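You operate a simulated robot arm through the tools that you are given. There is no shell and no other tool.

The job below is to be done with a simulated robot arm. You get a single attempt, and the scene is never put back.

TASK
Brush the brown potato clean and store it in the potato drawer.
Fine: put the black brush back, shut the potato drawer and slide the grey plate to its white mark for air. Set down upright: black brush. What is to be rubbed or washed off counts as gone when no trace of it is left.
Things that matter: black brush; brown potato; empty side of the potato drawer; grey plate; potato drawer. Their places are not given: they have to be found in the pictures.

It is judged by the outcome, as a careful person would: the job done as asked, and still so three seconds after it is handed in. It fails if anything else is knocked over, pushed out of place, dropped, spilled or broken.

THE ROBOT
A 6-joint arm with a two-finger parallel gripper, fixed in place. Base frame: the origin is on the floor under the middle of its stand, x ahead of it, y to its left, z up; the work surface is at about z = 0.86. Lengths are in m, angles in rad, forces in N, time in s.
With the tool pointing down near the work surface it reaches from about 0.46 to 0.88 m from the base axis. Its first joint turns from -2.007 to 2.007 rad. Payload 4.2 kg.
Tool frame: the origin (TCP) lies between the finger pads and is the grasp point; the fingertips stand 0.023 m ahead of it; z points along the fingers, y is the line along which they close. Largest opening 0.094 m; finger width 0.038, thickness 0.01; the body of the gripper, 0.054 by 0.096 m, starts 0.039 m behind the TCP.
Orientation is that of the tool frame in the base frame, as a unit quaternion [x, y, z, w]. With the fingers straight down and closing along the base's y, the tool's x points along the base's -x, its y along +y and its z along -z.

THE INTERFACE
- The arm moves only by the tool move_arm. Its argument "steps" is one flat list of numbers, 7 for each row, row after row: the shift along the base's x, y, z in units of 20 mm (1.0 is 20 mm), then the turn, a rotation vector about the base's x, y, z in units of 6 degrees (1.0 is 6 degrees), then the closure, from 0 (fully open) to 1 (shut). In form: [dx, dy, dz, wx, wy, wz, grip, dx, dy, dz, wx, wy, wz, grip, ...]. A call has 1 to 20 rows; each row shifts and turns the commanded pose from where the row before left it. A call with a number of a shift or a turn outside -1 to 1 is refused whole. Rows are played at 5 a second. More than 0.05 m and 0.15 rad between two rows, or a gripper value outside its range, and nothing of the call is played. Where a pose cannot be reached the arm comes as near as it can. A force on the tool above 50 N (or 10 N above the force at the start of the call, whichever is more), or a blocked arm, ends the call early, and 0.2 s more pass. The fingers move at their own pace (about 0.108 m/s each) and stop on an object; they squeeze with about 33 N. The grip force told is the motor's: it shows also when the fingers shut on nothing. Time passes only in rows, and 0.2 s behind the last, so rows that do not move let the fingers close. It gives the time, the measured TCP pose, the force on the tool (base axes), the opening and the grip force at its end, in the units of the frame above (readings bear some noise), with the torque about the TCP (base axes, N m) and any sound that the robot's microphone picked up, and new pictures: "show" is both (left out), scene, wrist or none.
- Cameras (640 x 400 px; columns grow to the right, rows downward): "scene" is fixed at [0.2201, -0.6491, 1.4301]; the picture's right is [0.84, -0.54, 0.00], its down [-0.35, -0.55, -0.76] and it looks along [0.41, 0.64, -0.65] (base axes); focal length 286 px, centre (320, 200). "wrist" rides on the gripper at [0.086, 0.016, -0.075] in the tool frame; the picture's right is [-0.18, 0.98, 0.00], its down [-0.58, -0.11, -0.81] and it looks along [-0.79, -0.15, 0.59] (tool axes); focal length 243 px, centre (320, 200).
- lift_body(by): slides the trunk up (or, below 0, down) by that many m; the arm rides with it, the base frame stays. It gives what a move gives, with no picture.
- point_at(camera, pixels): for up to 12 pixels [column, row] of the newest picture of that camera ("zoom" is the newest enlarged one), the place [x, y, z] in the base frame of the surface seen there, good to about 0.002 m. No time passes.
- close_up(camera, box): a new picture of the part [left, top, right, bottom] of that camera's present view, enlarged. No time passes.
- sign_off(): hands the job in; it is judged then, once.

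Unless the task says otherwise, let go and move clear before handing in.

The tools are called as a command line: name --argument value ..., lists and objects as JSON in quotes. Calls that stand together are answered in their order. move_arm: Moves the arm, as the interface text tells. Its arguments: {"type":"object","properties":{"steps":{"type":"array"},"show":{"type":"string","enum":["both","scene","wrist","none"]}},"required":["steps"]} The other tools are called the same way: lift_body (by) moves the trunk up or down; point_at (camera, pixels) gives the place of the surface under pixels of a picture; close_up (camera, box) takes an enlarged picture of a part of a camera's view; sign_off () hands the job in.

At the start:

```text
time: 0.0
tcp_pos: [0.4757, -0.37, 1.2346]
tcp_rot: [0.0, 1.0, 0.0, 0.0]
ft_force: [0.2, 0.4, 0.7]
moment: [-0.03, 0.0, 0.01]
opening: 0.0941
grasp_force: 0.2
trunk travel left (down, up): [-0.775, 0.215]
```

scene: 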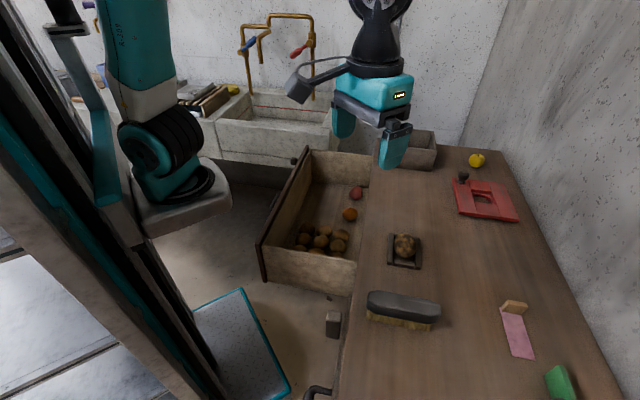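
wrist: 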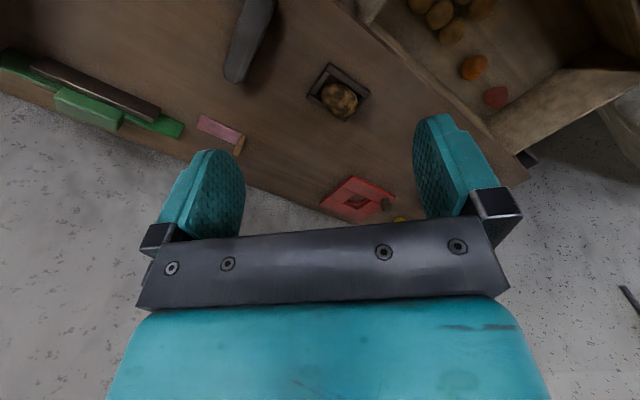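

The scene picture shows the brown potato in a dark tray near (404,246), the brush near (403,310), the open drawer near (320,220) with potatoes at its near end, and a red plate-like thing near (485,200). I'll look closer before moving.

close_up --camera "scene" --box '[340, 200, 480, 340]'

close_up --camera "scene" --box '[250, 130, 400, 310]'

close_up --camera "scene" --box '[420, 130, 560, 240]'

close_up --camera "scene" --box '[290, 280, 640, 400]'

close_up --camera "wrist" --box '[200, 0, 560, 225]'

```text
2.86 times, centred on (410, 270) of scene
```

zoom: 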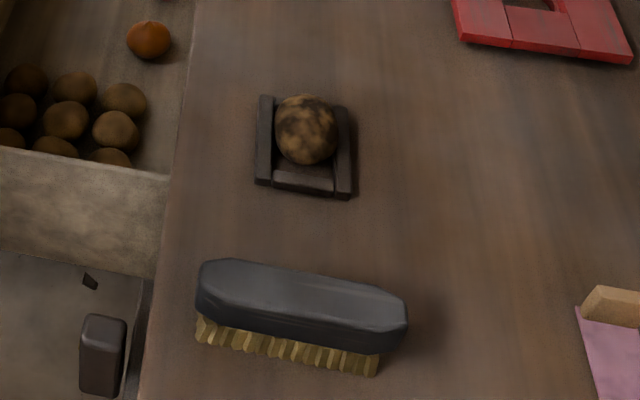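

```text
2.22 times, centred on (325, 220) of scene
```

zoom: 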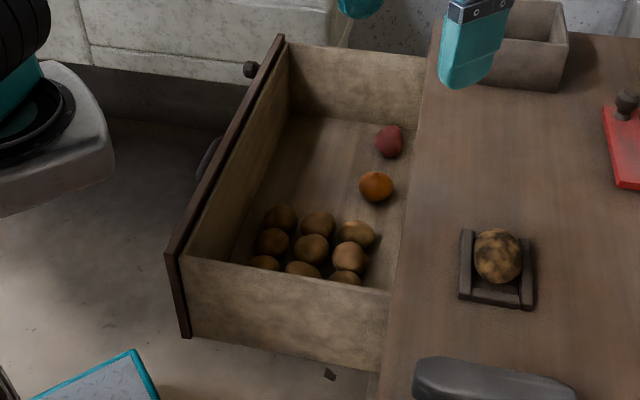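

```text
3.64 times, centred on (490, 185) of scene
```

zoom: 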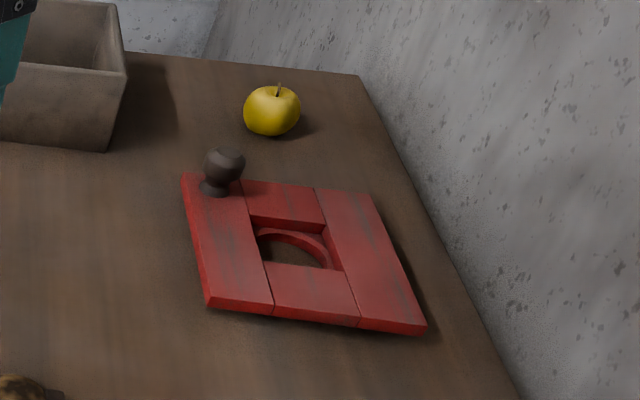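

```text
1.83 times, centred on (465, 340) of scene
```

zoom: 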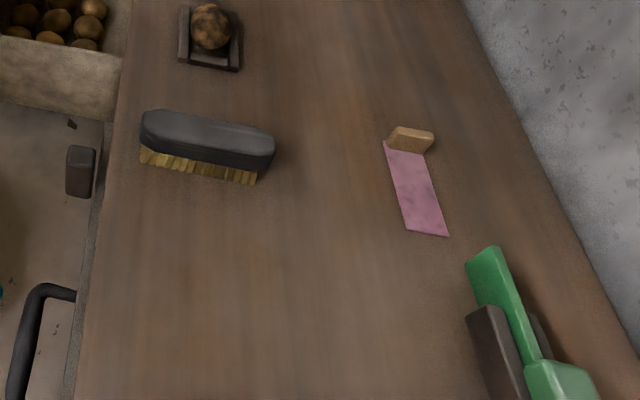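

```text
1.78 times, centred on (380, 112) of wrist
```

zoom: 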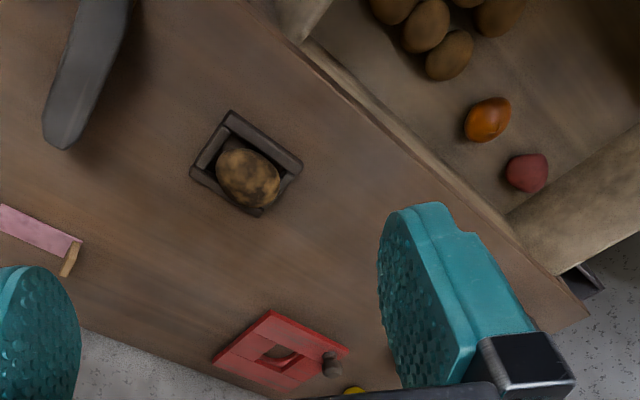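

The pictures show no obvious grey plate yet; small dark things stick out of the counter front near (333,323) and (318,392). I'll measure places of these and the main objects.

point_at --camera "scene" --pixels '[[404, 245], [391, 234], [421, 239], [389, 262], [417, 268], [370, 298], [439, 305], [437, 319], [368, 313], [333, 320], [318, 390], [485, 200]]'

point_at --camera "scene" --pixels '[[309, 150], [259, 245], [267, 282], [355, 262], [350, 290], [369, 160], [350, 214], [357, 193], [330, 190], [320, 240], [275, 205], [300, 215]]'

close_up --camera "scene" --box '[280, 260, 380, 400]'

close_up --camera "scene" --box '[160, 0, 400, 150]'

```text
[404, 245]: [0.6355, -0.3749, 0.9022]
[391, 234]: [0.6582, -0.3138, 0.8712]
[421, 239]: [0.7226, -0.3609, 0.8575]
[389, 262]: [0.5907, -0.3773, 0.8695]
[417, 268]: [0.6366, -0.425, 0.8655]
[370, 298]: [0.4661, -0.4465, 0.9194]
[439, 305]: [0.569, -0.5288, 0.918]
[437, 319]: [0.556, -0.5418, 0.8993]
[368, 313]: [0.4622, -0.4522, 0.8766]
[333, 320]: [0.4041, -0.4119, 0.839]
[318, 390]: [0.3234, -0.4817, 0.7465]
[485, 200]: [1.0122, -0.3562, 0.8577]
```

```text
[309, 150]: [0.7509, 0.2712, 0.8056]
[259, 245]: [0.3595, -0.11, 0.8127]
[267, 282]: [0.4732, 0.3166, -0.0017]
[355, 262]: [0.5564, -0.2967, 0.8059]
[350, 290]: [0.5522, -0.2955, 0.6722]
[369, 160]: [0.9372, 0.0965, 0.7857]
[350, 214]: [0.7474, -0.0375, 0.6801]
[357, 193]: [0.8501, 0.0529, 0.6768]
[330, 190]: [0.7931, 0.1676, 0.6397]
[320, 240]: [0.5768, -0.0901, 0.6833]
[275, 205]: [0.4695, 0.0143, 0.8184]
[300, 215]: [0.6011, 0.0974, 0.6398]
```

```text
2.86 times, centred on (330, 330) of scene
```

zoom: 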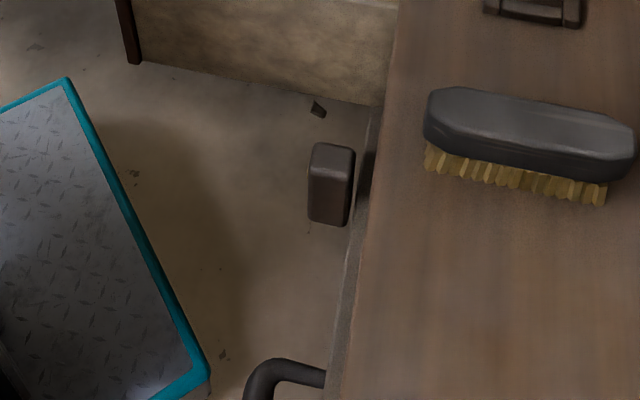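

```text
2.67 times, centred on (280, 75) of scene
```

zoom: 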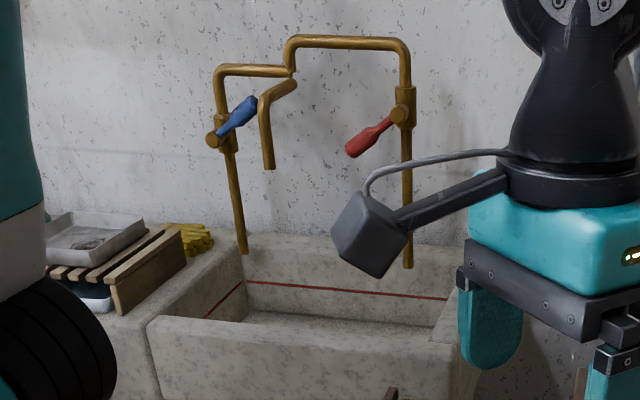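

The counter runs diagonally: its front edge runs along about (0.7,0.7) and the drawer slides along about (0.72,-0.69). I'll zoom on the drawer front's outside (near (293,160) and (283,200)) to look for the grey plate.

close_up --camera "scene" --box '[250, 140, 330, 220]'

point_at --camera "scene" --pixels '[[293, 161], [277, 200], [285, 190], [348, 290], [361, 330], [300, 160], [270, 240]]'

close_up --camera "scene" --box '[280, 280, 360, 330]'

```text
5.00 times, centred on (290, 180) of scene
```

zoom: 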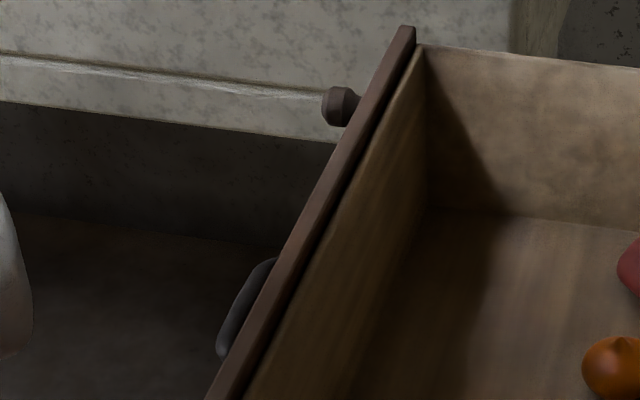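

```text
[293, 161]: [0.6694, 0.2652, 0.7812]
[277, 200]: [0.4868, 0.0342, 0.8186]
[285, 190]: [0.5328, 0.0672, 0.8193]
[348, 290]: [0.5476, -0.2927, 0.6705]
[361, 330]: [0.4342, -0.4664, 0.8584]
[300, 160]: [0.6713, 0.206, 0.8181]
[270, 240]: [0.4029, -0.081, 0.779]
```

```text
8.00 times, centred on (320, 305) of scene
```

zoom: 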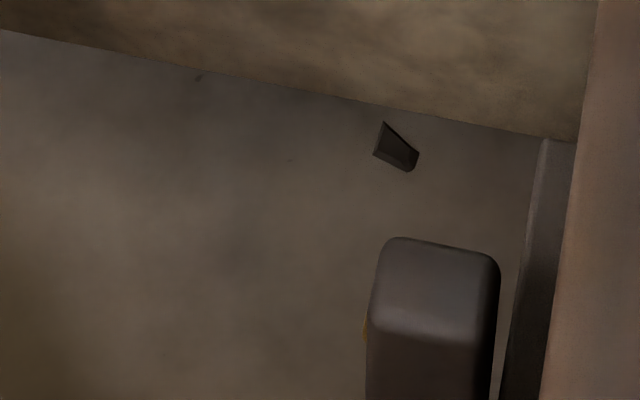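

The drawer front carries a knob near (293,161) at (0.669,0.265,0.781) on its outside, facing the robot, so the grey plate may be there. I'll swing the arm high to the left and turn the wrist camera to look at the drawer and counter fronts.

move_arm --steps '[-0.2, 1, -0.2, 0, 0, -0.3, 0, -0.2, 1, -0.2, 0, 0, -0.3, 0, -0.2, 1, -0.2, 0, 0, -0.3, 0, -0.2, 1, -0.2, 0, 0, -0.3, 0, -0.2, 1, -0.2, 0, 0, -0.3, 0, -0.2, 1, -0.2, 0, 0, -0.3, 0, -0.2, 1, -0.2, 0, 0, -0.3, 0, -0.2, 1, -0.2, 0, 0, -0.3, 0, -0.2, 1, -0.2, 0, 0, -0.3, 0, -0.2, 1, -0.2, 0, 0, -0.3, 0, -0.2, 1, -0.2, 0, 0, -0.3, 0, -0.2, 1, -0.2, 0, 0, -0.3, 0, -0.2, 1, -0.2, 0, 0, -0.3, 0, -0.2, 1, -0.2, 0, 0, -0.3, 0, -0.2, 1, -0.2, 0, 0, -0.3, 0, -0.2, 1, -0.2, 0, 0, -0.3, 0, -0.2, 1, -0.2, 0, 0, -0.3, 0, -0.2, 1, -0.2, 0, 0, -0.3, 0, -0.2, 1, -0.2, 0, 0, -0.3, 0, -0.2, 1, -0.2, 0, 0, -0.3, 0]' --show "both"

```text
time: 4.2
tcp_pos: [0.4026, 0.0305, 1.1633]
tcp_rot: [0.31, 0.951, 0.0, 0.0]
ft_force: [-0.4, 0.0, -0.9]
moment: [0.03, -0.01, 0.03]
opening: 0.094
grasp_force: 0.1
out of reach, approached as far as the arm can: row 14, 15, 17
trunk travel left (down, up): [-0.775, 0.215]
```

scene: 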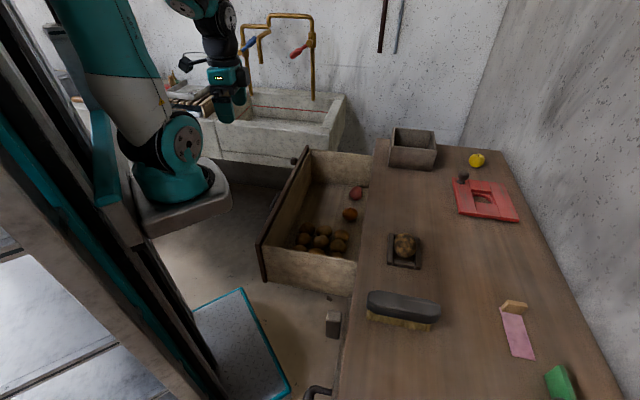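
wrist: 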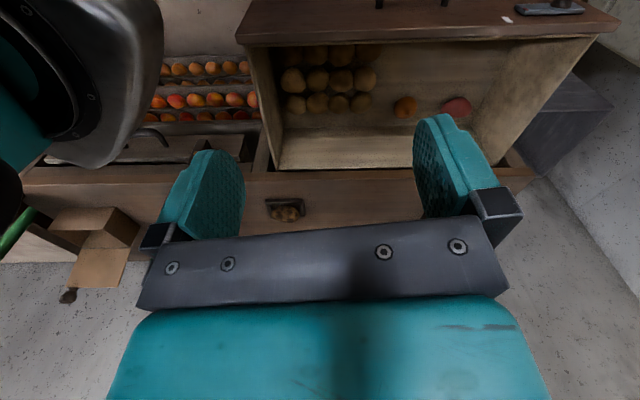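

The wrist picture now shows the drawer front at the top with a dark-grey plate and knob near (555,8) and a white mark near (507,19). I'll zoom in and measure them.

close_up --camera "wrist" --box '[440, 0, 640, 100]'

point_at --camera "wrist" --pixels '[[507, 19], [525, 9], [555, 8], [583, 8], [570, 3], [240, 35], [615, 20], [444, 2], [380, 4], [286, 165], [400, 165], [330, 100]]'

close_up --camera "wrist" --box '[130, 0, 450, 200]'

```text
3.20 times, centred on (540, 50) of wrist
```

zoom: 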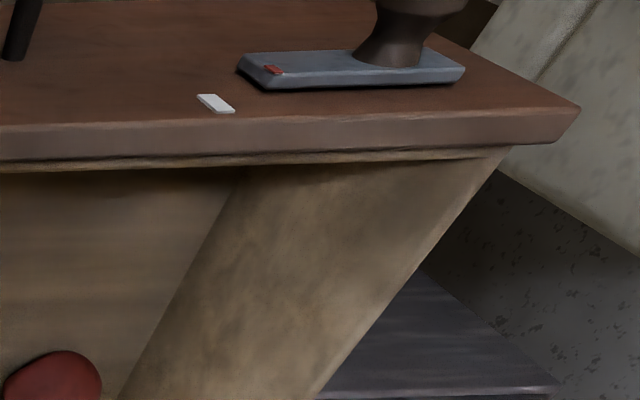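

```text
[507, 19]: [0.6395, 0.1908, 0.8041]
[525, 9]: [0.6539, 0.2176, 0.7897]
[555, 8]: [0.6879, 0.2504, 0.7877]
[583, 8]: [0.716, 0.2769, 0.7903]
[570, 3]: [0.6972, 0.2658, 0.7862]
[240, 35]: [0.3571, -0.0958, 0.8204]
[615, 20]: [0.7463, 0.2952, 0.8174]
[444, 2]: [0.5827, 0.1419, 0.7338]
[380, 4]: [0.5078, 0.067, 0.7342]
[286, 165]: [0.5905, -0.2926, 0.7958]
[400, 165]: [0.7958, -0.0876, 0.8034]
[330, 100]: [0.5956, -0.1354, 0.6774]
```

```text
2.00 times, centred on (290, 100) of wrist
```

zoom: 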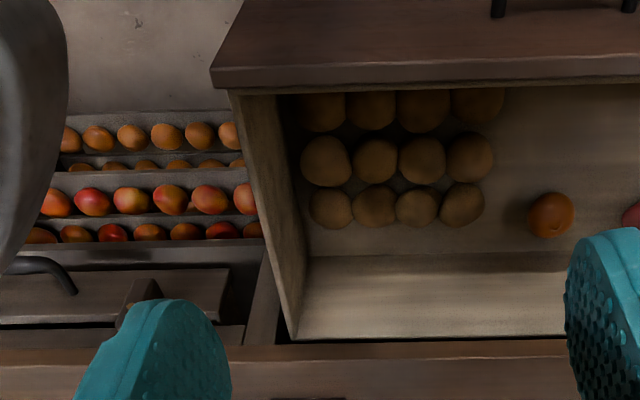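

The grey plate with a red pointer (wrist zoom (272,69)) sits about 3 cm past its white mark (zoom (215,103)) on the drawer front, and the marks are about 0.029 m apart. First comes the brush, so I'll swing back over it for a closer look.

move_arm --steps '[0.15, -1, -0.05, 0, 0, 0, 0, 0.15, -1, -0.05, 0, 0, 0, 0, 0.15, -1, -0.05, 0, 0, 0, 0, 0.15, -1, -0.05, 0, 0, 0, 0, 0.15, -1, -0.05, 0, 0, 0, 0, 0.15, -1, -0.05, 0, 0, 0, 0, 0.15, -1, -0.05, 0, 0, 0, 0, 0.15, -1, -0.05, 0, 0, 0, 0, 0.15, -1, -0.05, 0, 0, 0, 0, 0.15, -1, -0.05, 0, 0, 0, 0, 0.15, -1, -0.05, 0, 0, 0, 0, 0.15, -1, -0.05, 0, 0, 0, 0, 0.15, -1, -0.05, 0, 0, 0, 0, 0.15, -1, -0.05, 0, 0, 0, 0, 0.15, -1, -0.05, 0, 0, 0, 0, 0.15, -1, -0.05, 0, 0, 0, 0, 0.15, -1, -0.05, 0, 0, 0, 0, 0.15, -1, -0.05, 0, 0, 0, 0, 0.15, -1, -0.05, 0, 0, 0, 0, 0.15, -1, -0.05, 0, 0, 0, 0]' --show "both"

```text
time: 8.4
tcp_pos: [0.4725, -0.365, 1.1521]
tcp_rot: [0.31, 0.951, 0.0, 0.0]
ft_force: [-0.4, 0.3, 0.1]
moment: [-0.02, -0.01, -0.01]
opening: 0.0938
grasp_force: 0.0
out of reach, approached as far as the arm can: row 2, 3, 4
trunk travel left (down, up): [-0.775, 0.215]
```

scene: 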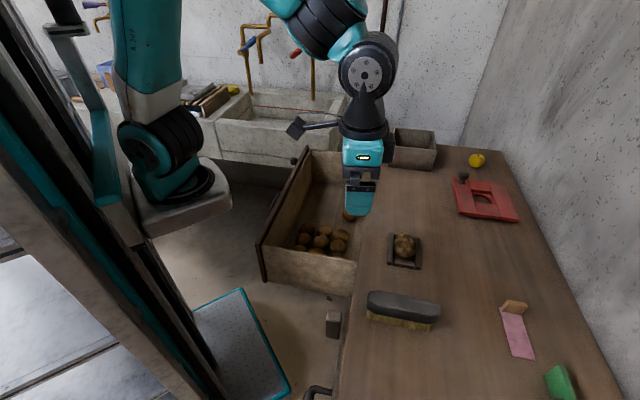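
wrist: 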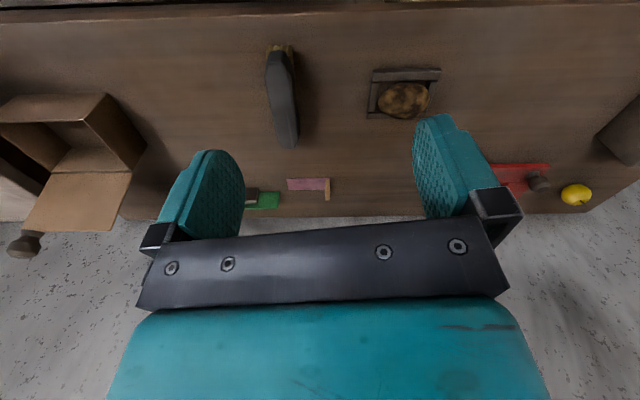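

The wrist picture shows the brush at (283,95) and the potato in its cradle at (404,98). I'll zoom and measure both.

close_up --camera "wrist" --box '[240, 30, 340, 160]'

point_at --camera "wrist" --pixels '[[280, 46], [280, 56], [267, 70], [295, 70], [282, 100], [272, 100], [295, 100], [277, 140], [297, 140], [287, 147], [282, 70], [284, 130]]'

close_up --camera "wrist" --box '[354, 50, 454, 130]'

point_at --camera "wrist" --pixels '[[404, 98], [404, 85], [385, 98], [425, 98], [404, 112], [372, 75], [438, 75], [370, 112], [437, 117], [404, 76], [372, 95], [434, 95]]'

close_up --camera "scene" --box '[350, 270, 460, 340]'

close_up --camera "scene" --box '[375, 220, 435, 280]'

```text
3.08 times, centred on (290, 95) of wrist
```

zoom: 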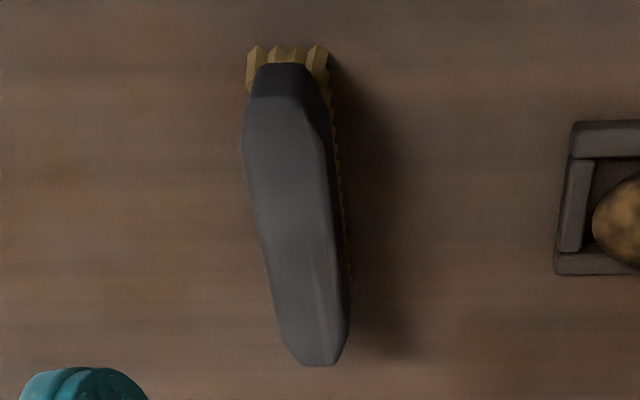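

```text
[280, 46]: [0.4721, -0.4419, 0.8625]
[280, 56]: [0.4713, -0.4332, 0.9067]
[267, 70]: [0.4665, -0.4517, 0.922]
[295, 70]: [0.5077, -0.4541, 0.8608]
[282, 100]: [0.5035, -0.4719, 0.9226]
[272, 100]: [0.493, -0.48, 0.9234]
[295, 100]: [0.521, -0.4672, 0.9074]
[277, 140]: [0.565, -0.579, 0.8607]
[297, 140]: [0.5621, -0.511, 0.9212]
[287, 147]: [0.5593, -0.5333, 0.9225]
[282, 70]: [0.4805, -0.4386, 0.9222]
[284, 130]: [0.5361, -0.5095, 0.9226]
```

```text
5.00 times, centred on (404, 90) of wrist
```

zoom: 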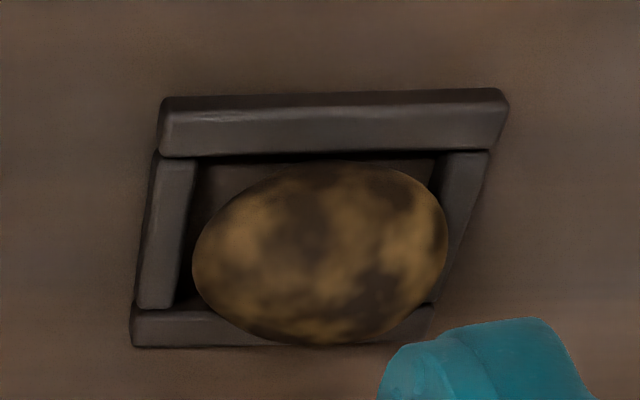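

```text
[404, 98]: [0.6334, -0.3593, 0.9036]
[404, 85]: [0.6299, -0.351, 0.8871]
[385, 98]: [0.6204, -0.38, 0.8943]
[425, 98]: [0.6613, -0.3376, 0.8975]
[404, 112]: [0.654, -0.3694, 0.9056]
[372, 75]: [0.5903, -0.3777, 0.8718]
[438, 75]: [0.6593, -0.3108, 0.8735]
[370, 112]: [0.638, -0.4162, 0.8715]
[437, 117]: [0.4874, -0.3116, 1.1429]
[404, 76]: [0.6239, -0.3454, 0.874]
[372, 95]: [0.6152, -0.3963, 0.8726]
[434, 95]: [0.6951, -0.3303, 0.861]
```

```text
5.71 times, centred on (405, 305) of scene
```

zoom: 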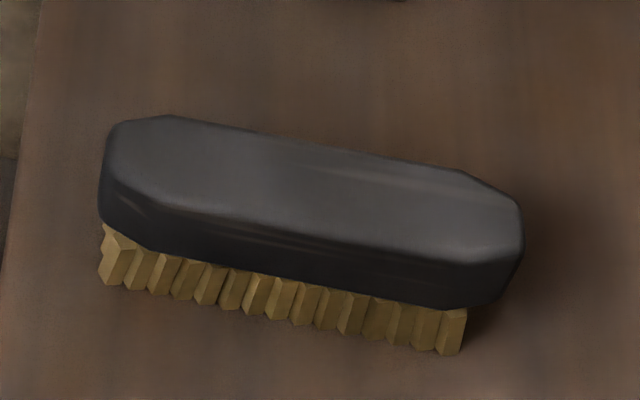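

```text
6.67 times, centred on (405, 250) of scene
```

zoom: 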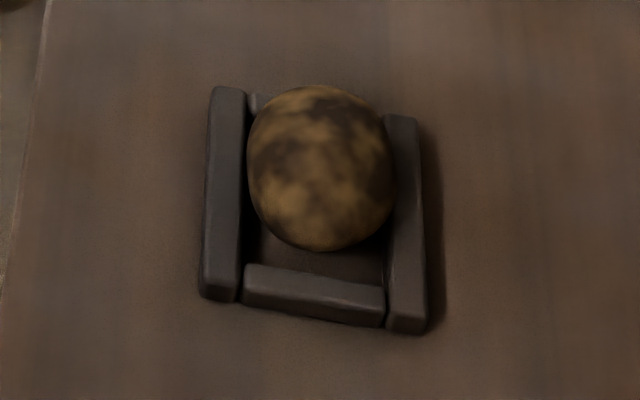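

The potato shows dark dirt all over and lies in a four-walled cradle, its long side along the counter edge. I'll measure the brush's edges more exactly for the grasp.

point_at --camera "scene" --pixels '[[378, 292], [390, 294], [404, 296.5], [418, 299], [429, 301], [379, 305], [390, 307], [404, 310], [418, 312.5], [430, 315], [367.5, 300], [439.5, 308]]'

point_at --camera "wrist" --pixels '[[266, 65], [269, 85], [273, 105], [277, 125], [279, 138], [292, 65], [294, 85], [297, 105], [298, 125], [298, 138], [283, 148], [291, 148]]'

point_at --camera "scene" --pixels '[[368, 317], [375, 320], [385, 322], [400, 324], [415, 328], [429, 331], [432, 322], [390, 313], [410, 317], [370, 309]]'

```text
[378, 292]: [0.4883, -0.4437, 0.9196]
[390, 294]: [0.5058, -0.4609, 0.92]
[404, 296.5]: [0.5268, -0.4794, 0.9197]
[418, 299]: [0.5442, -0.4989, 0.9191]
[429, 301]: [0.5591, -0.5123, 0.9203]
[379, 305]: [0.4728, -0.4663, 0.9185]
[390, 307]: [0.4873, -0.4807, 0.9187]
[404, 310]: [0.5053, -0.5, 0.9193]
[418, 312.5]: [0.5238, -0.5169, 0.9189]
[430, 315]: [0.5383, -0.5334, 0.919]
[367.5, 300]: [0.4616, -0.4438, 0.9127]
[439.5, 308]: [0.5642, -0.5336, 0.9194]
```

```text
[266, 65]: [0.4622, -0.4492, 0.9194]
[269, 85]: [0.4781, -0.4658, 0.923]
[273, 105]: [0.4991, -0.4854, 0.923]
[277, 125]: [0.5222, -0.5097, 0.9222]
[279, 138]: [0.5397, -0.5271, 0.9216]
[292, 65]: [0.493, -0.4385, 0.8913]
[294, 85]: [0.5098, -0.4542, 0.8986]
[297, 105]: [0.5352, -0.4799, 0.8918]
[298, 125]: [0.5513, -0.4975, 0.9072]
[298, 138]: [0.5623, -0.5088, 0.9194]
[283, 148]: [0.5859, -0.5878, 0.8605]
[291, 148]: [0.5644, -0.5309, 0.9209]
```

```text
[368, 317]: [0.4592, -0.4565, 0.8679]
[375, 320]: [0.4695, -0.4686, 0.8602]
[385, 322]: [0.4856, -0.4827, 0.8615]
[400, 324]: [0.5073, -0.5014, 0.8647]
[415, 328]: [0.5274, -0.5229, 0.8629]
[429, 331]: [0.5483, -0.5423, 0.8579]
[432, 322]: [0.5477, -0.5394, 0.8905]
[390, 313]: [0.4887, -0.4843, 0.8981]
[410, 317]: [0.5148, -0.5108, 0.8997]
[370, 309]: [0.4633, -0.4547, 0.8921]
```

The brush's long axis lies along (0.708,-0.706), about 0.136 long and 0.037 wide, centred at (0.515,-0.486), with its top at z 0.9225. I'll go above it with the fingers set to close across its width and check.

move_arm --steps '[0.266, -0.756, -0.95, 0, 0, -0.185, 0, 0.266, -0.756, -0.95, 0, 0, -0.185, 0, 0.266, -0.756, -0.95, 0, 0, -0.185, 0, 0.266, -0.756, -0.95, 0, 0, -0.185, 0, 0.266, -0.756, -0.95, 0, 0, -0.185, 0, 0.266, -0.756, -0.95, 0, 0, -0.185, 0, 0.266, -0.756, -0.95, 0, 0, -0.185, 0, 0.266, -0.756, -0.95, 0, 0, -0.185, 0, 0, 0, 0, 0, 0, 0, 0]' --show "both"

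```text
time: 10.4
tcp_pos: [0.5148, -0.4861, 1.0011]
tcp_rot: [0.382, 0.924, 0.0, 0.0]
ft_force: [0.6, -0.2, 0.3]
moment: [-0.01, -0.02, 0.01]
opening: 0.0936
grasp_force: 0.0
trunk travel left (down, up): [-0.775, 0.215]
```

scene: 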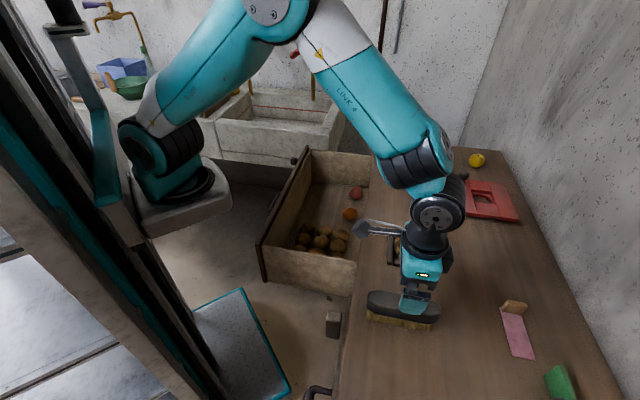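
wrist: 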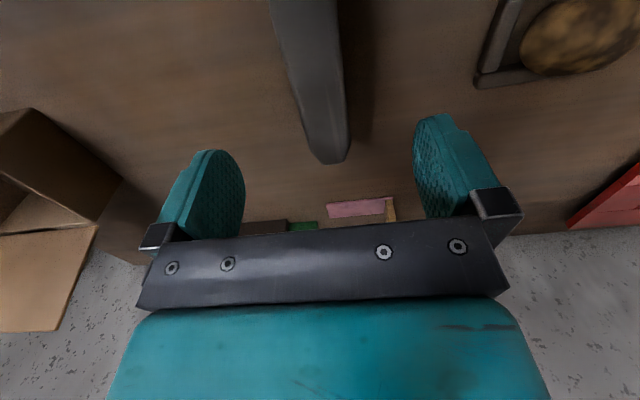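

The brush sits centred between the open fingers (wrist (330,90)), so I'll descend to z 0.908 and close on its back.

move_arm --steps '[0, 0, -0.93, 0, 0, 0, 0, 0, 0, -0.93, 0, 0, 0, 0, 0, 0, -0.93, 0, 0, 0, 0, 0, 0, -0.93, 0, 0, 0, 0, 0, 0, -0.93, 0, 0, 0, 0, 0, 0, 0, 0, 0, 0, 0, 0, 0, 0, 0, 0, 0, 0.4, 0, 0, 0, 0, 0, 0, 0.7, 0, 0, 0, 0, 0, 0, 1, 0, 0, 0, 0, 0, 0, 1, 0, 0, 0, 0, 0, 0, 1]' --show "both"

```text
time: 12.8
tcp_pos: [0.5152, -0.4859, 0.9072]
tcp_rot: [0.381, 0.924, 0.0, -0.001]
ft_force: [-0.5, 0.4, 0.1]
moment: [-0.02, 0.01, -0.02]
opening: 0.0357
grasp_force: 32.9
trunk travel left (down, up): [-0.775, 0.215]
```

scene: 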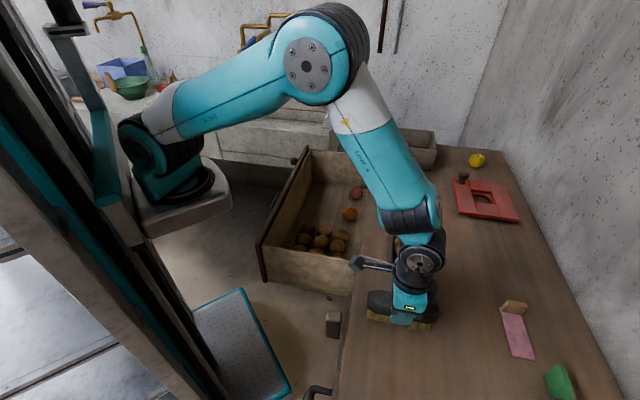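
wrist: 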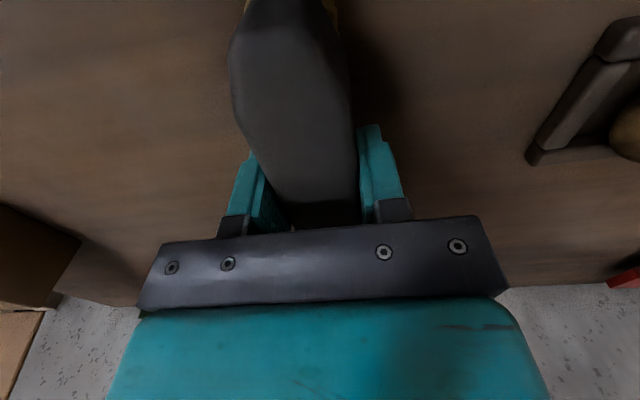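

The fingers hold the brush (opening 0.0357, force 33 N). I'll lift it and carry it above the potato.

move_arm --steps '[0, 0, 0.5, 0, 0, 0, 1, 0, 0, 1, 0, 0, 0, 1, 0, 0, 1, 0, 0, 0, 1, 0, 0, 1, 0, 0, 0, 1, 0, 0, 1, 0, 0, 0, 1, 0.944, 0.876, 0, 0, 0, 0, 1, 0.944, 0.876, 0, 0, 0, 0, 1, 0.944, 0.876, 0, 0, 0, 0, 1, 0.944, 0.876, 0, 0, 0, 0, 1, 0.944, 0.876, 0, 0, 0, 0, 1, 0.944, 0.876, 0, 0, 0, 0, 1, 0.944, 0.876, 0, 0, 0, 0, 1, 0, 0, 0, 0, 0, 0, 1]' --show "both"

```text
time: 15.6
tcp_pos: [0.6481, -0.3621, 0.9979]
tcp_rot: [0.381, 0.924, 0.0, 0.001]
ft_force: [0.5, -0.2, -2.0]
moment: [-0.01, -0.02, 0.01]
opening: 0.036
grasp_force: 33.2
trunk travel left (down, up): [-0.775, 0.215]
```

scene: 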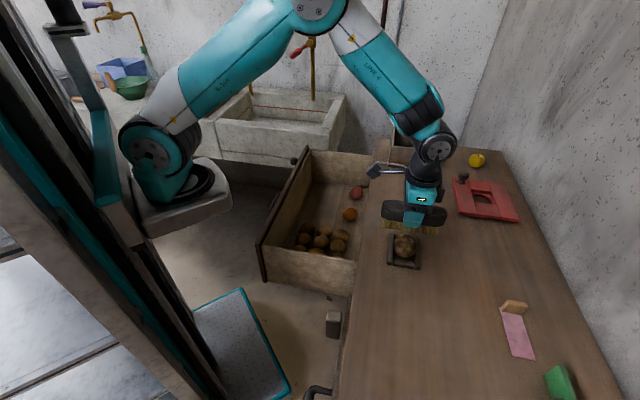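
wrist: 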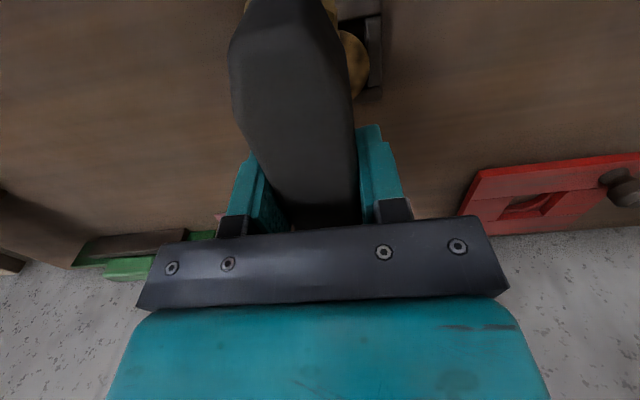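

The brush hangs level over the potato (scene (413,215) above (404,247)). I'll lower it gently until the bristles touch, watching the force.

move_arm --steps '[0, 0, -0.9, 0, 0, 0, 1, 0, 0, -0.9, 0, 0, 0, 1, 0, 0, -0.2, 0, 0, 0, 1, 0, 0, -0.1, 0, 0, 0, 1, 0, 0, -0.1, 0, 0, 0, 1]' --show "scene"

```text
time: 16.8
tcp_pos: [0.6478, -0.3639, 0.9533]
tcp_rot: [0.382, 0.924, 0.001, 0.0]
ft_force: [-0.4, 0.2, -1.5]
moment: [-0.01, -0.02, 0.01]
opening: 0.0358
grasp_force: 33.1
trunk travel left (down, up): [-0.775, 0.215]
```

scene: 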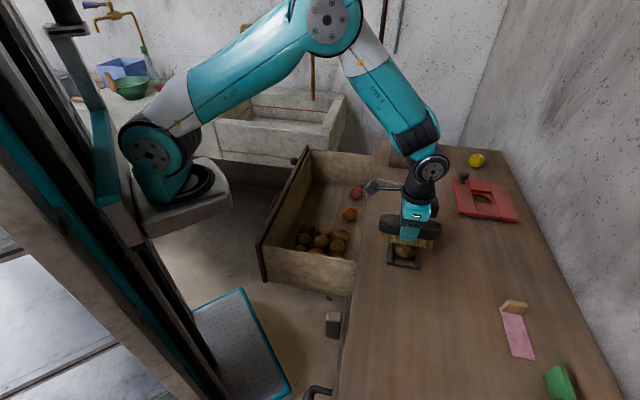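

There's no contact force yet at z 0.953, so I'll go on down in 2 mm steps.

move_arm --steps '[0, 0, -0.1, 0, 0, 0, 1, 0, 0, -0.1, 0, 0, 0, 1]' --show "none"

close_up --camera "scene" --box '[370, 200, 450, 280]'

```text
time: 17.4
tcp_pos: [0.6489, -0.364, 0.9526]
tcp_rot: [0.382, 0.924, 0.0, 0.003]
ft_force: [-2.1, 2.2, 27.9]
moment: [0.12, 0.07, 0.02]
opening: 0.0358
grasp_force: 32.4
trunk travel left (down, up): [-0.775, 0.215]
```

```text
5.00 times, centred on (410, 240) of scene
```

zoom: 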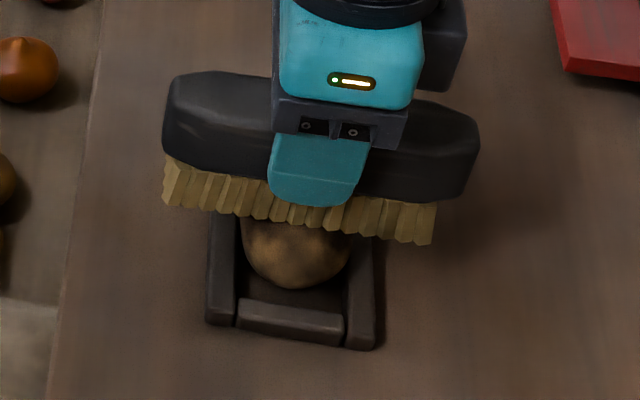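

Contact is stiff: 28 N at the commanded z of 0.950. I'll ease up 2 mm to a light press, make short back-and-forth strokes along the brush's length and check the force.

move_arm --steps '[0, 0, 0.09, 0, 0, 0, 1, 0.354, -0.353, 0, 0, 0, 0, 1, 0.354, -0.353, 0, 0, 0, 0, 1, -0.354, 0.353, 0, 0, 0, 0, 1, -0.354, 0.353, 0, 0, 0, 0, 1, -0.354, 0.353, 0, 0, 0, 0, 1, -0.354, 0.353, 0, 0, 0, 0, 1, 0.354, -0.353, 0, 0, 0, 0, 1, 0.354, -0.353, 0, 0, 0, 0, 1]' --show "none"

close_up --camera "scene" --box '[370, 200, 450, 280]'

```text
time: 19.4
tcp_pos: [0.647, -0.3616, 0.9518]
tcp_rot: [0.382, 0.924, 0.001, -0.001]
ft_force: [-3.8, 4.0, 9.1]
moment: [0.15, 0.21, -0.02]
opening: 0.0357
grasp_force: 32.9
trunk travel left (down, up): [-0.775, 0.215]
```

```text
5.00 times, centred on (410, 240) of scene
```

zoom: 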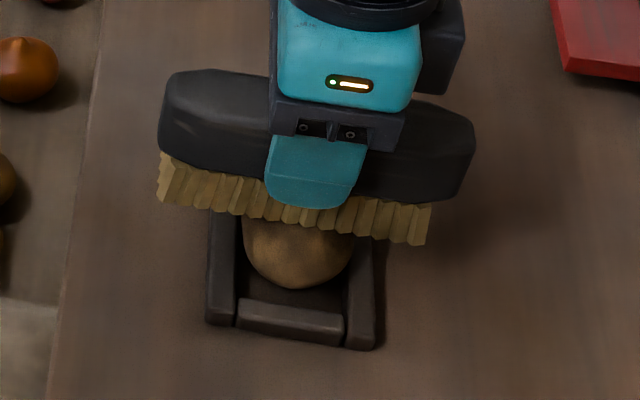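

The force is a gentle 9 N and the dark spots on the visible end look fainter. I'll continue with more strokes.

move_arm --steps '[0.495, -0.494, 0, 0, 0, 0, 1, 0.495, -0.494, 0, 0, 0, 0, 1, -0.495, 0.494, 0, 0, 0, 0, 1, -0.495, 0.494, 0, 0, 0, 0, 1, -0.495, 0.494, 0, 0, 0, 0, 1, -0.495, 0.494, 0, 0, 0, 0, 1, 0.495, -0.494, 0, 0, 0, 0, 1, 0.495, -0.494, 0, 0, 0, 0, 1, 0.495, -0.494, 0, 0, 0, 0, 1, 0.495, -0.494, 0, 0, 0, 0, 1, -0.495, 0.494, 0, 0, 0, 0, 1, -0.495, 0.494, 0, 0, 0, 0, 1, -0.495, 0.494, 0, 0, 0, 0, 1, -0.495, 0.494, 0, 0, 0, 0, 1, 0.495, -0.494, 0, 0, 0, 0, 1, 0.495, -0.494, 0, 0, 0, 0, 1]' --show "none"

close_up --camera "scene" --box '[370, 200, 450, 280]'

```text
time: 22.8
tcp_pos: [0.6482, -0.3629, 0.9505]
tcp_rot: [0.381, 0.924, 0.001, 0.001]
ft_force: [-2.6, 2.2, 5.8]
moment: [0.07, 0.07, 0.0]
opening: 0.0358
grasp_force: 32.6
trunk travel left (down, up): [-0.775, 0.215]
```

```text
5.00 times, centred on (410, 240) of scene
```

zoom: 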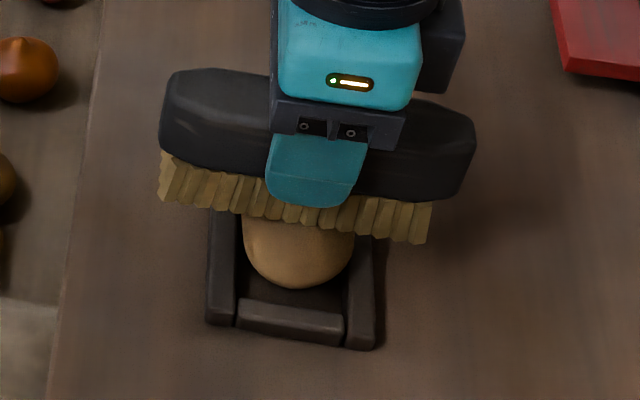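

The visible end of the potato now looks clean. I'll rub a little more, lift the brush straight up, and inspect the potato.

move_arm --steps '[0.495, -0.494, 0, 0, 0, 0, 1, 0.495, -0.494, 0, 0, 0, 0, 1, -0.495, 0.494, 0, 0, 0, 0, 1, -0.495, 0.494, 0, 0, 0, 0, 1, -0.495, 0.494, 0, 0, 0, 0, 1, -0.495, 0.494, 0, 0, 0, 0, 1, 0.495, -0.494, 0, 0, 0, 0, 1, 0.495, -0.494, 0, 0, 0, 0, 1, 0.495, -0.494, 0, 0, 0, 0, 1, 0.495, -0.494, 0, 0, 0, 0, 1, -0.495, 0.494, 0, 0, 0, 0, 1, -0.495, 0.494, 0, 0, 0, 0, 1, 0, 0, 0.5, 0, 0, 0, 1, 0, 0, 1, 0, 0, 0, 1, 0, 0, 1, 0, 0, 0, 1]' --show "none"

close_up --camera "scene" --box '[370, 190, 450, 280]'

close_up --camera "wrist" --box '[220, 0, 480, 200]'

```text
time: 26.0
tcp_pos: [0.6485, -0.3635, 1.0011]
tcp_rot: [0.382, 0.924, 0.0, 0.0]
ft_force: [-0.4, -1.0, -1.2]
moment: [0.02, -0.02, 0.02]
opening: 0.0357
grasp_force: 32.9
trunk travel left (down, up): [-0.775, 0.215]
```

```text
4.44 times, centred on (410, 235) of scene
```

zoom: 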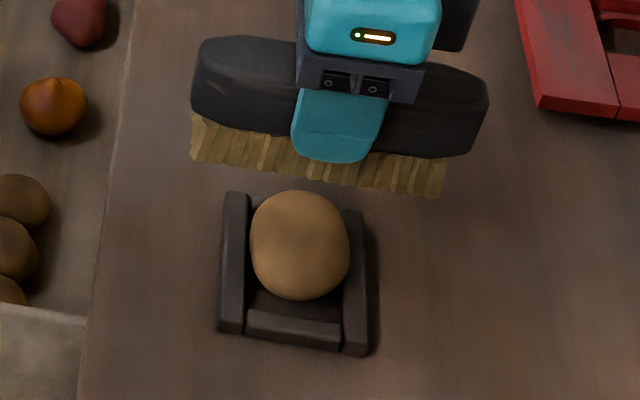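

```text
2.00 times, centred on (350, 100) of wrist
```

zoom: 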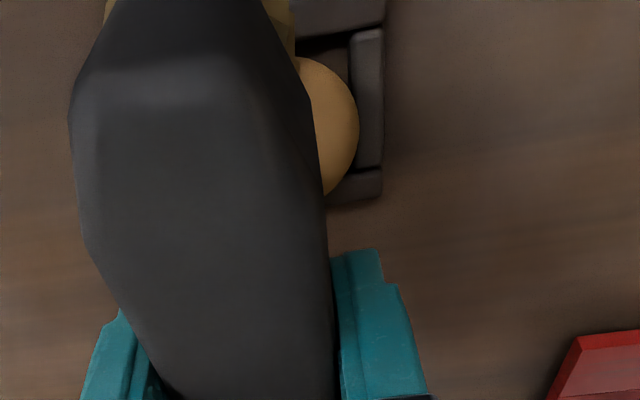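

The potato looks nearly clean with perhaps a faint mottling. I'll zoom in harder to check for traces.

close_up --camera "scene" --box '[390, 222, 425, 260]'

close_up --camera "wrist" --box '[360, 15, 420, 105]'

```text
10.53 times, centred on (408, 241) of scene
```

zoom: 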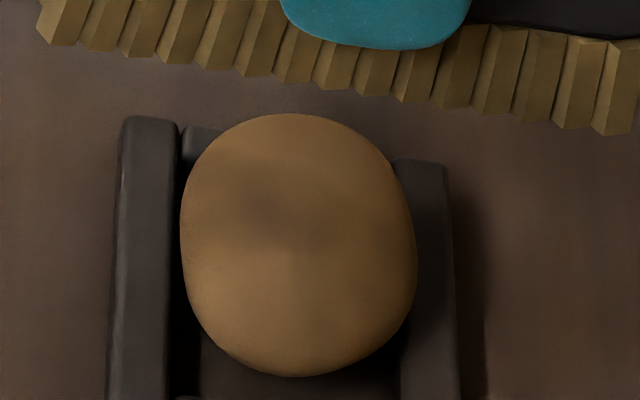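

```text
4.44 times, centred on (390, 60) of wrist
```

zoom: 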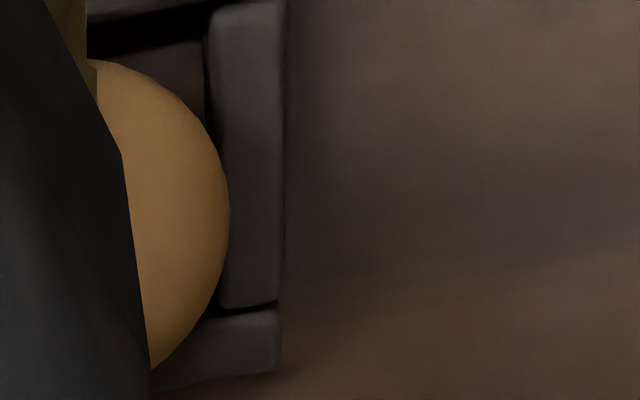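

A faint darker spot may remain on top (zoom (265,195)). I'll go back down and scrub more, with small sideways offsets.

move_arm --steps '[0, 0, -1, 0, 0, 0, 1, 0, 0, -1, 0, 0, 0, 1, 0, 0, -0.4, 0, 0, 0, 1, 0, 0, -0.13, 0, 0, 0, 1, 0.495, -0.494, 0, 0, 0, 0, 1, 0.495, -0.494, 0, 0, 0, 0, 1, -0.495, 0.494, 0, 0, 0, 0, 1, -0.495, 0.494, 0, 0, 0, 0, 1, -0.495, 0.494, 0, 0, 0, 0, 1, -0.495, 0.494, 0, 0, 0, 0, 1, 0.495, -0.494, 0, 0, 0, 0, 1, 0.495, -0.494, 0, 0, 0, 0, 1, 0.353, 0.354, 0, 0, 0, 0, 1, 0.495, -0.494, 0, 0, 0, 0, 1, 0.495, -0.494, 0, 0, 0, 0, 1, -0.495, 0.494, 0, 0, 0, 0, 1, -0.495, 0.494, 0, 0, 0, 0, 1, -0.495, 0.494, 0, 0, 0, 0, 1, -0.495, 0.494, 0, 0, 0, 0, 1]' --show "none"

move_arm --steps '[0.495, -0.494, 0, 0, 0, 0, 1, 0.495, -0.494, 0, 0, 0, 0, 1, -0.353, -0.354, 0, 0, 0, 0, 1, -0.353, -0.354, 0, 0, 0, 0, 1, 0.495, -0.494, 0, 0, 0, 0, 1, 0.495, -0.494, 0, 0, 0, 0, 1, -0.495, 0.494, 0, 0, 0, 0, 1, -0.495, 0.494, 0, 0, 0, 0, 1, -0.495, 0.494, 0, 0, 0, 0, 1, -0.495, 0.494, 0, 0, 0, 0, 1, 0.495, -0.494, 0, 0, 0, 0, 1, 0.495, -0.494, 0, 0, 0, 0, 1, 0.353, 0.354, 0, 0, 0, 0, 1]' --show "none"

close_up --camera "scene" --box '[370, 200, 450, 280]'

```text
time: 30.0
tcp_pos: [0.6342, -0.3359, 0.9516]
tcp_rot: [0.382, 0.924, 0.0, 0.001]
ft_force: [4.4, -4.5, 15.9]
moment: [-0.77, -0.58, 0.07]
opening: 0.0359
grasp_force: 32.6
trunk travel left (down, up): [-0.775, 0.215]
```

```text
time: 32.8
tcp_pos: [0.6474, -0.3647, 0.9507]
tcp_rot: [0.383, 0.924, -0.001, 0.001]
ft_force: [-3.5, -3.3, 10.1]
moment: [-0.22, 0.09, -0.02]
opening: 0.0359
grasp_force: 33.4
trunk travel left (down, up): [-0.775, 0.215]
```

```text
5.00 times, centred on (410, 240) of scene
```

zoom: 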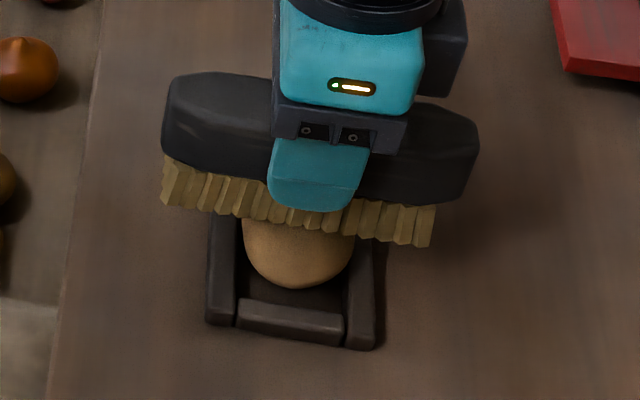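

The potato looks clean where visible. I'll lift and shift the brush back over its old place so both cameras see the whole potato before I decide whether more scrubbing is needed.

move_arm --steps '[0, 0, 0.5, 0, 0, 0, 1, 0, 0, 1, 0, 0, 0, 1, 0, 0, 1, 0, 0, 0, 1, -0.944, -0.876, 0, 0, 0, 0, 1, -0.944, -0.876, 0, 0, 0, 0, 1, -0.944, -0.876, 0, 0, 0, 0, 1, -0.944, -0.876, 0, 0, 0, 0, 1, -0.944, -0.876, 0, 0, 0, 0, 1, -0.944, -0.876, 0, 0, 0, 0, 1, -0.944, -0.876, 0, 0, 0, 0, 1, 0, 0, 0, 0, 0, 0, 1]' --show "both"

close_up --camera "scene" --box '[385, 222, 425, 272]'

close_up --camera "wrist" --box '[440, 0, 640, 110]'

```text
time: 35.2
tcp_pos: [0.5142, -0.4858, 1.0005]
tcp_rot: [0.382, 0.924, 0.001, 0.001]
ft_force: [0.4, -0.4, -1.8]
moment: [0.03, 0.0, -0.03]
opening: 0.0357
grasp_force: 32.7
trunk travel left (down, up): [-0.775, 0.215]
```

scene: 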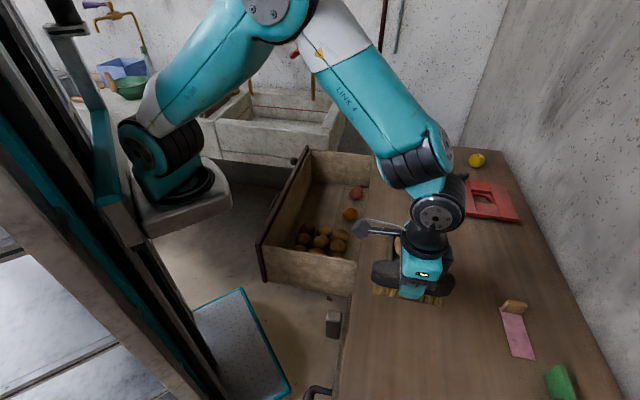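
wrist: 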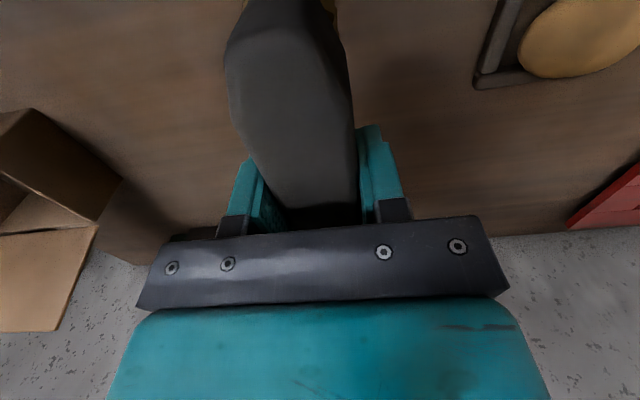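

```text
8.00 times, centred on (405, 247) of scene
```

zoom: 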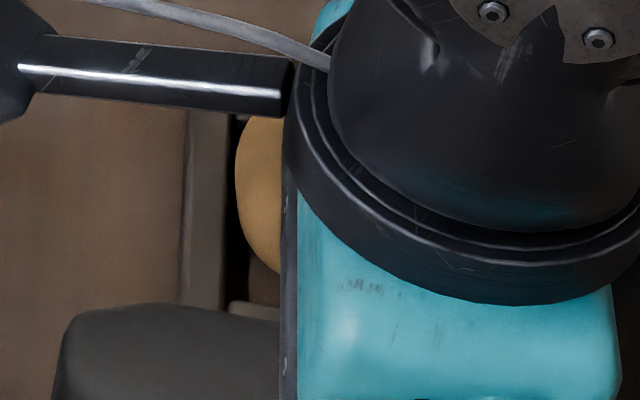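

```text
3.20 times, centred on (540, 55) of wrist
```

zoom: 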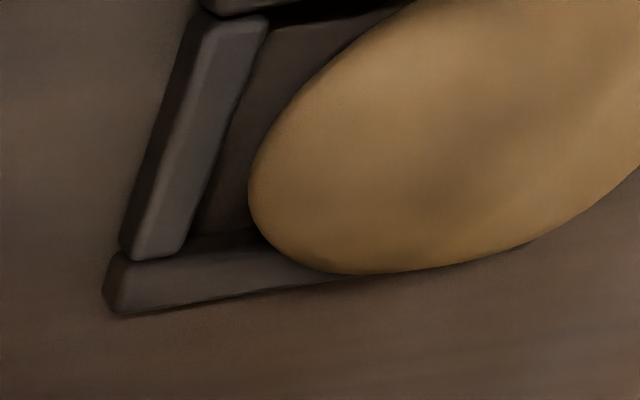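

The wrist zoom shows a slightly darker patch near (470,150), which may be residue or shading. I'll shift to a better viewpoint before judging.

move_arm --steps '[0.14, 1, 0.6, 0, 0, 0, 1, 0.14, 1, 0.6, 0, 0, 0, 1, 0.14, 1, 0.6, 0, 0, 0, 1, 0.14, 1, 0.6, 0, 0, 0, 1, 0.14, 1, 0.6, 0, 0, 0, 1, 0, 0, 0, 0, 0, 0, 1]' --show "both"

close_up --camera "wrist" --box '[370, 30, 530, 150]'

close_up --camera "scene" --box '[385, 222, 425, 272]'

```text
time: 36.6
tcp_pos: [0.5294, -0.3856, 1.061]
tcp_rot: [0.382, 0.924, -0.001, 0.001]
ft_force: [-0.3, 0.3, -2.1]
moment: [0.0, -0.01, -0.02]
opening: 0.0359
grasp_force: 33.0
trunk travel left (down, up): [-0.775, 0.215]
```

scene: 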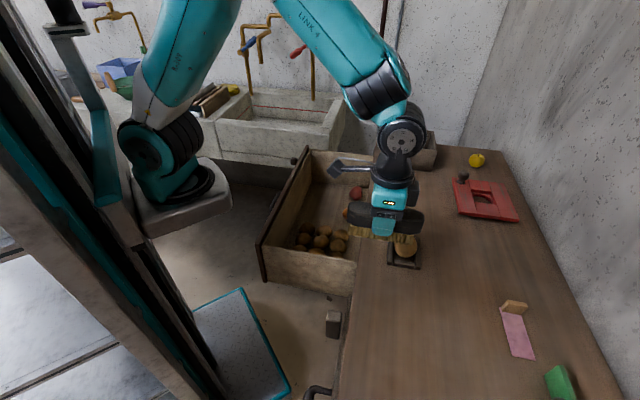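
wrist: 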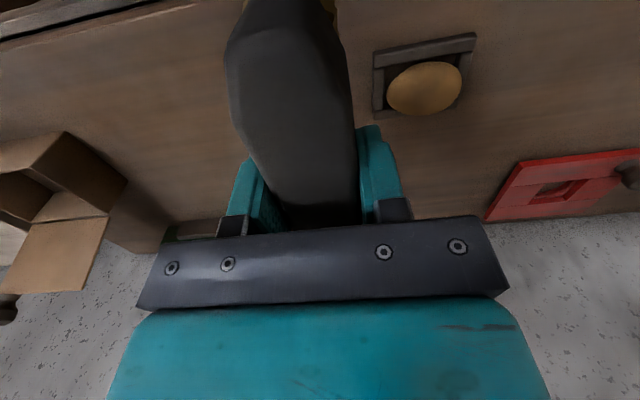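

```text
3.33 times, centred on (450, 90) of wrist
```

zoom: 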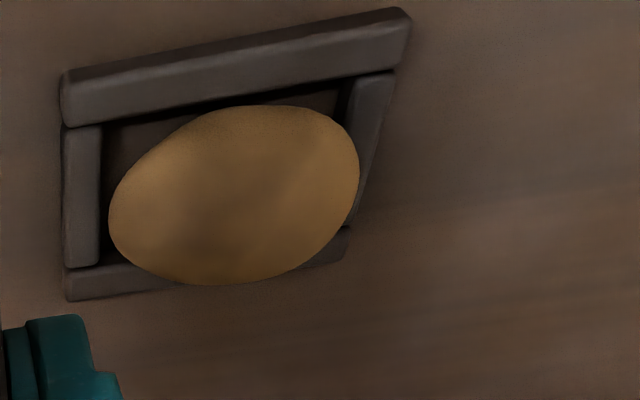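

```text
8.00 times, centred on (405, 247) of scene
```

zoom: 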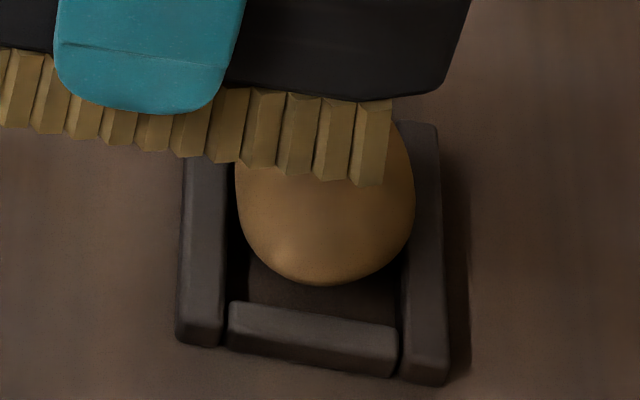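

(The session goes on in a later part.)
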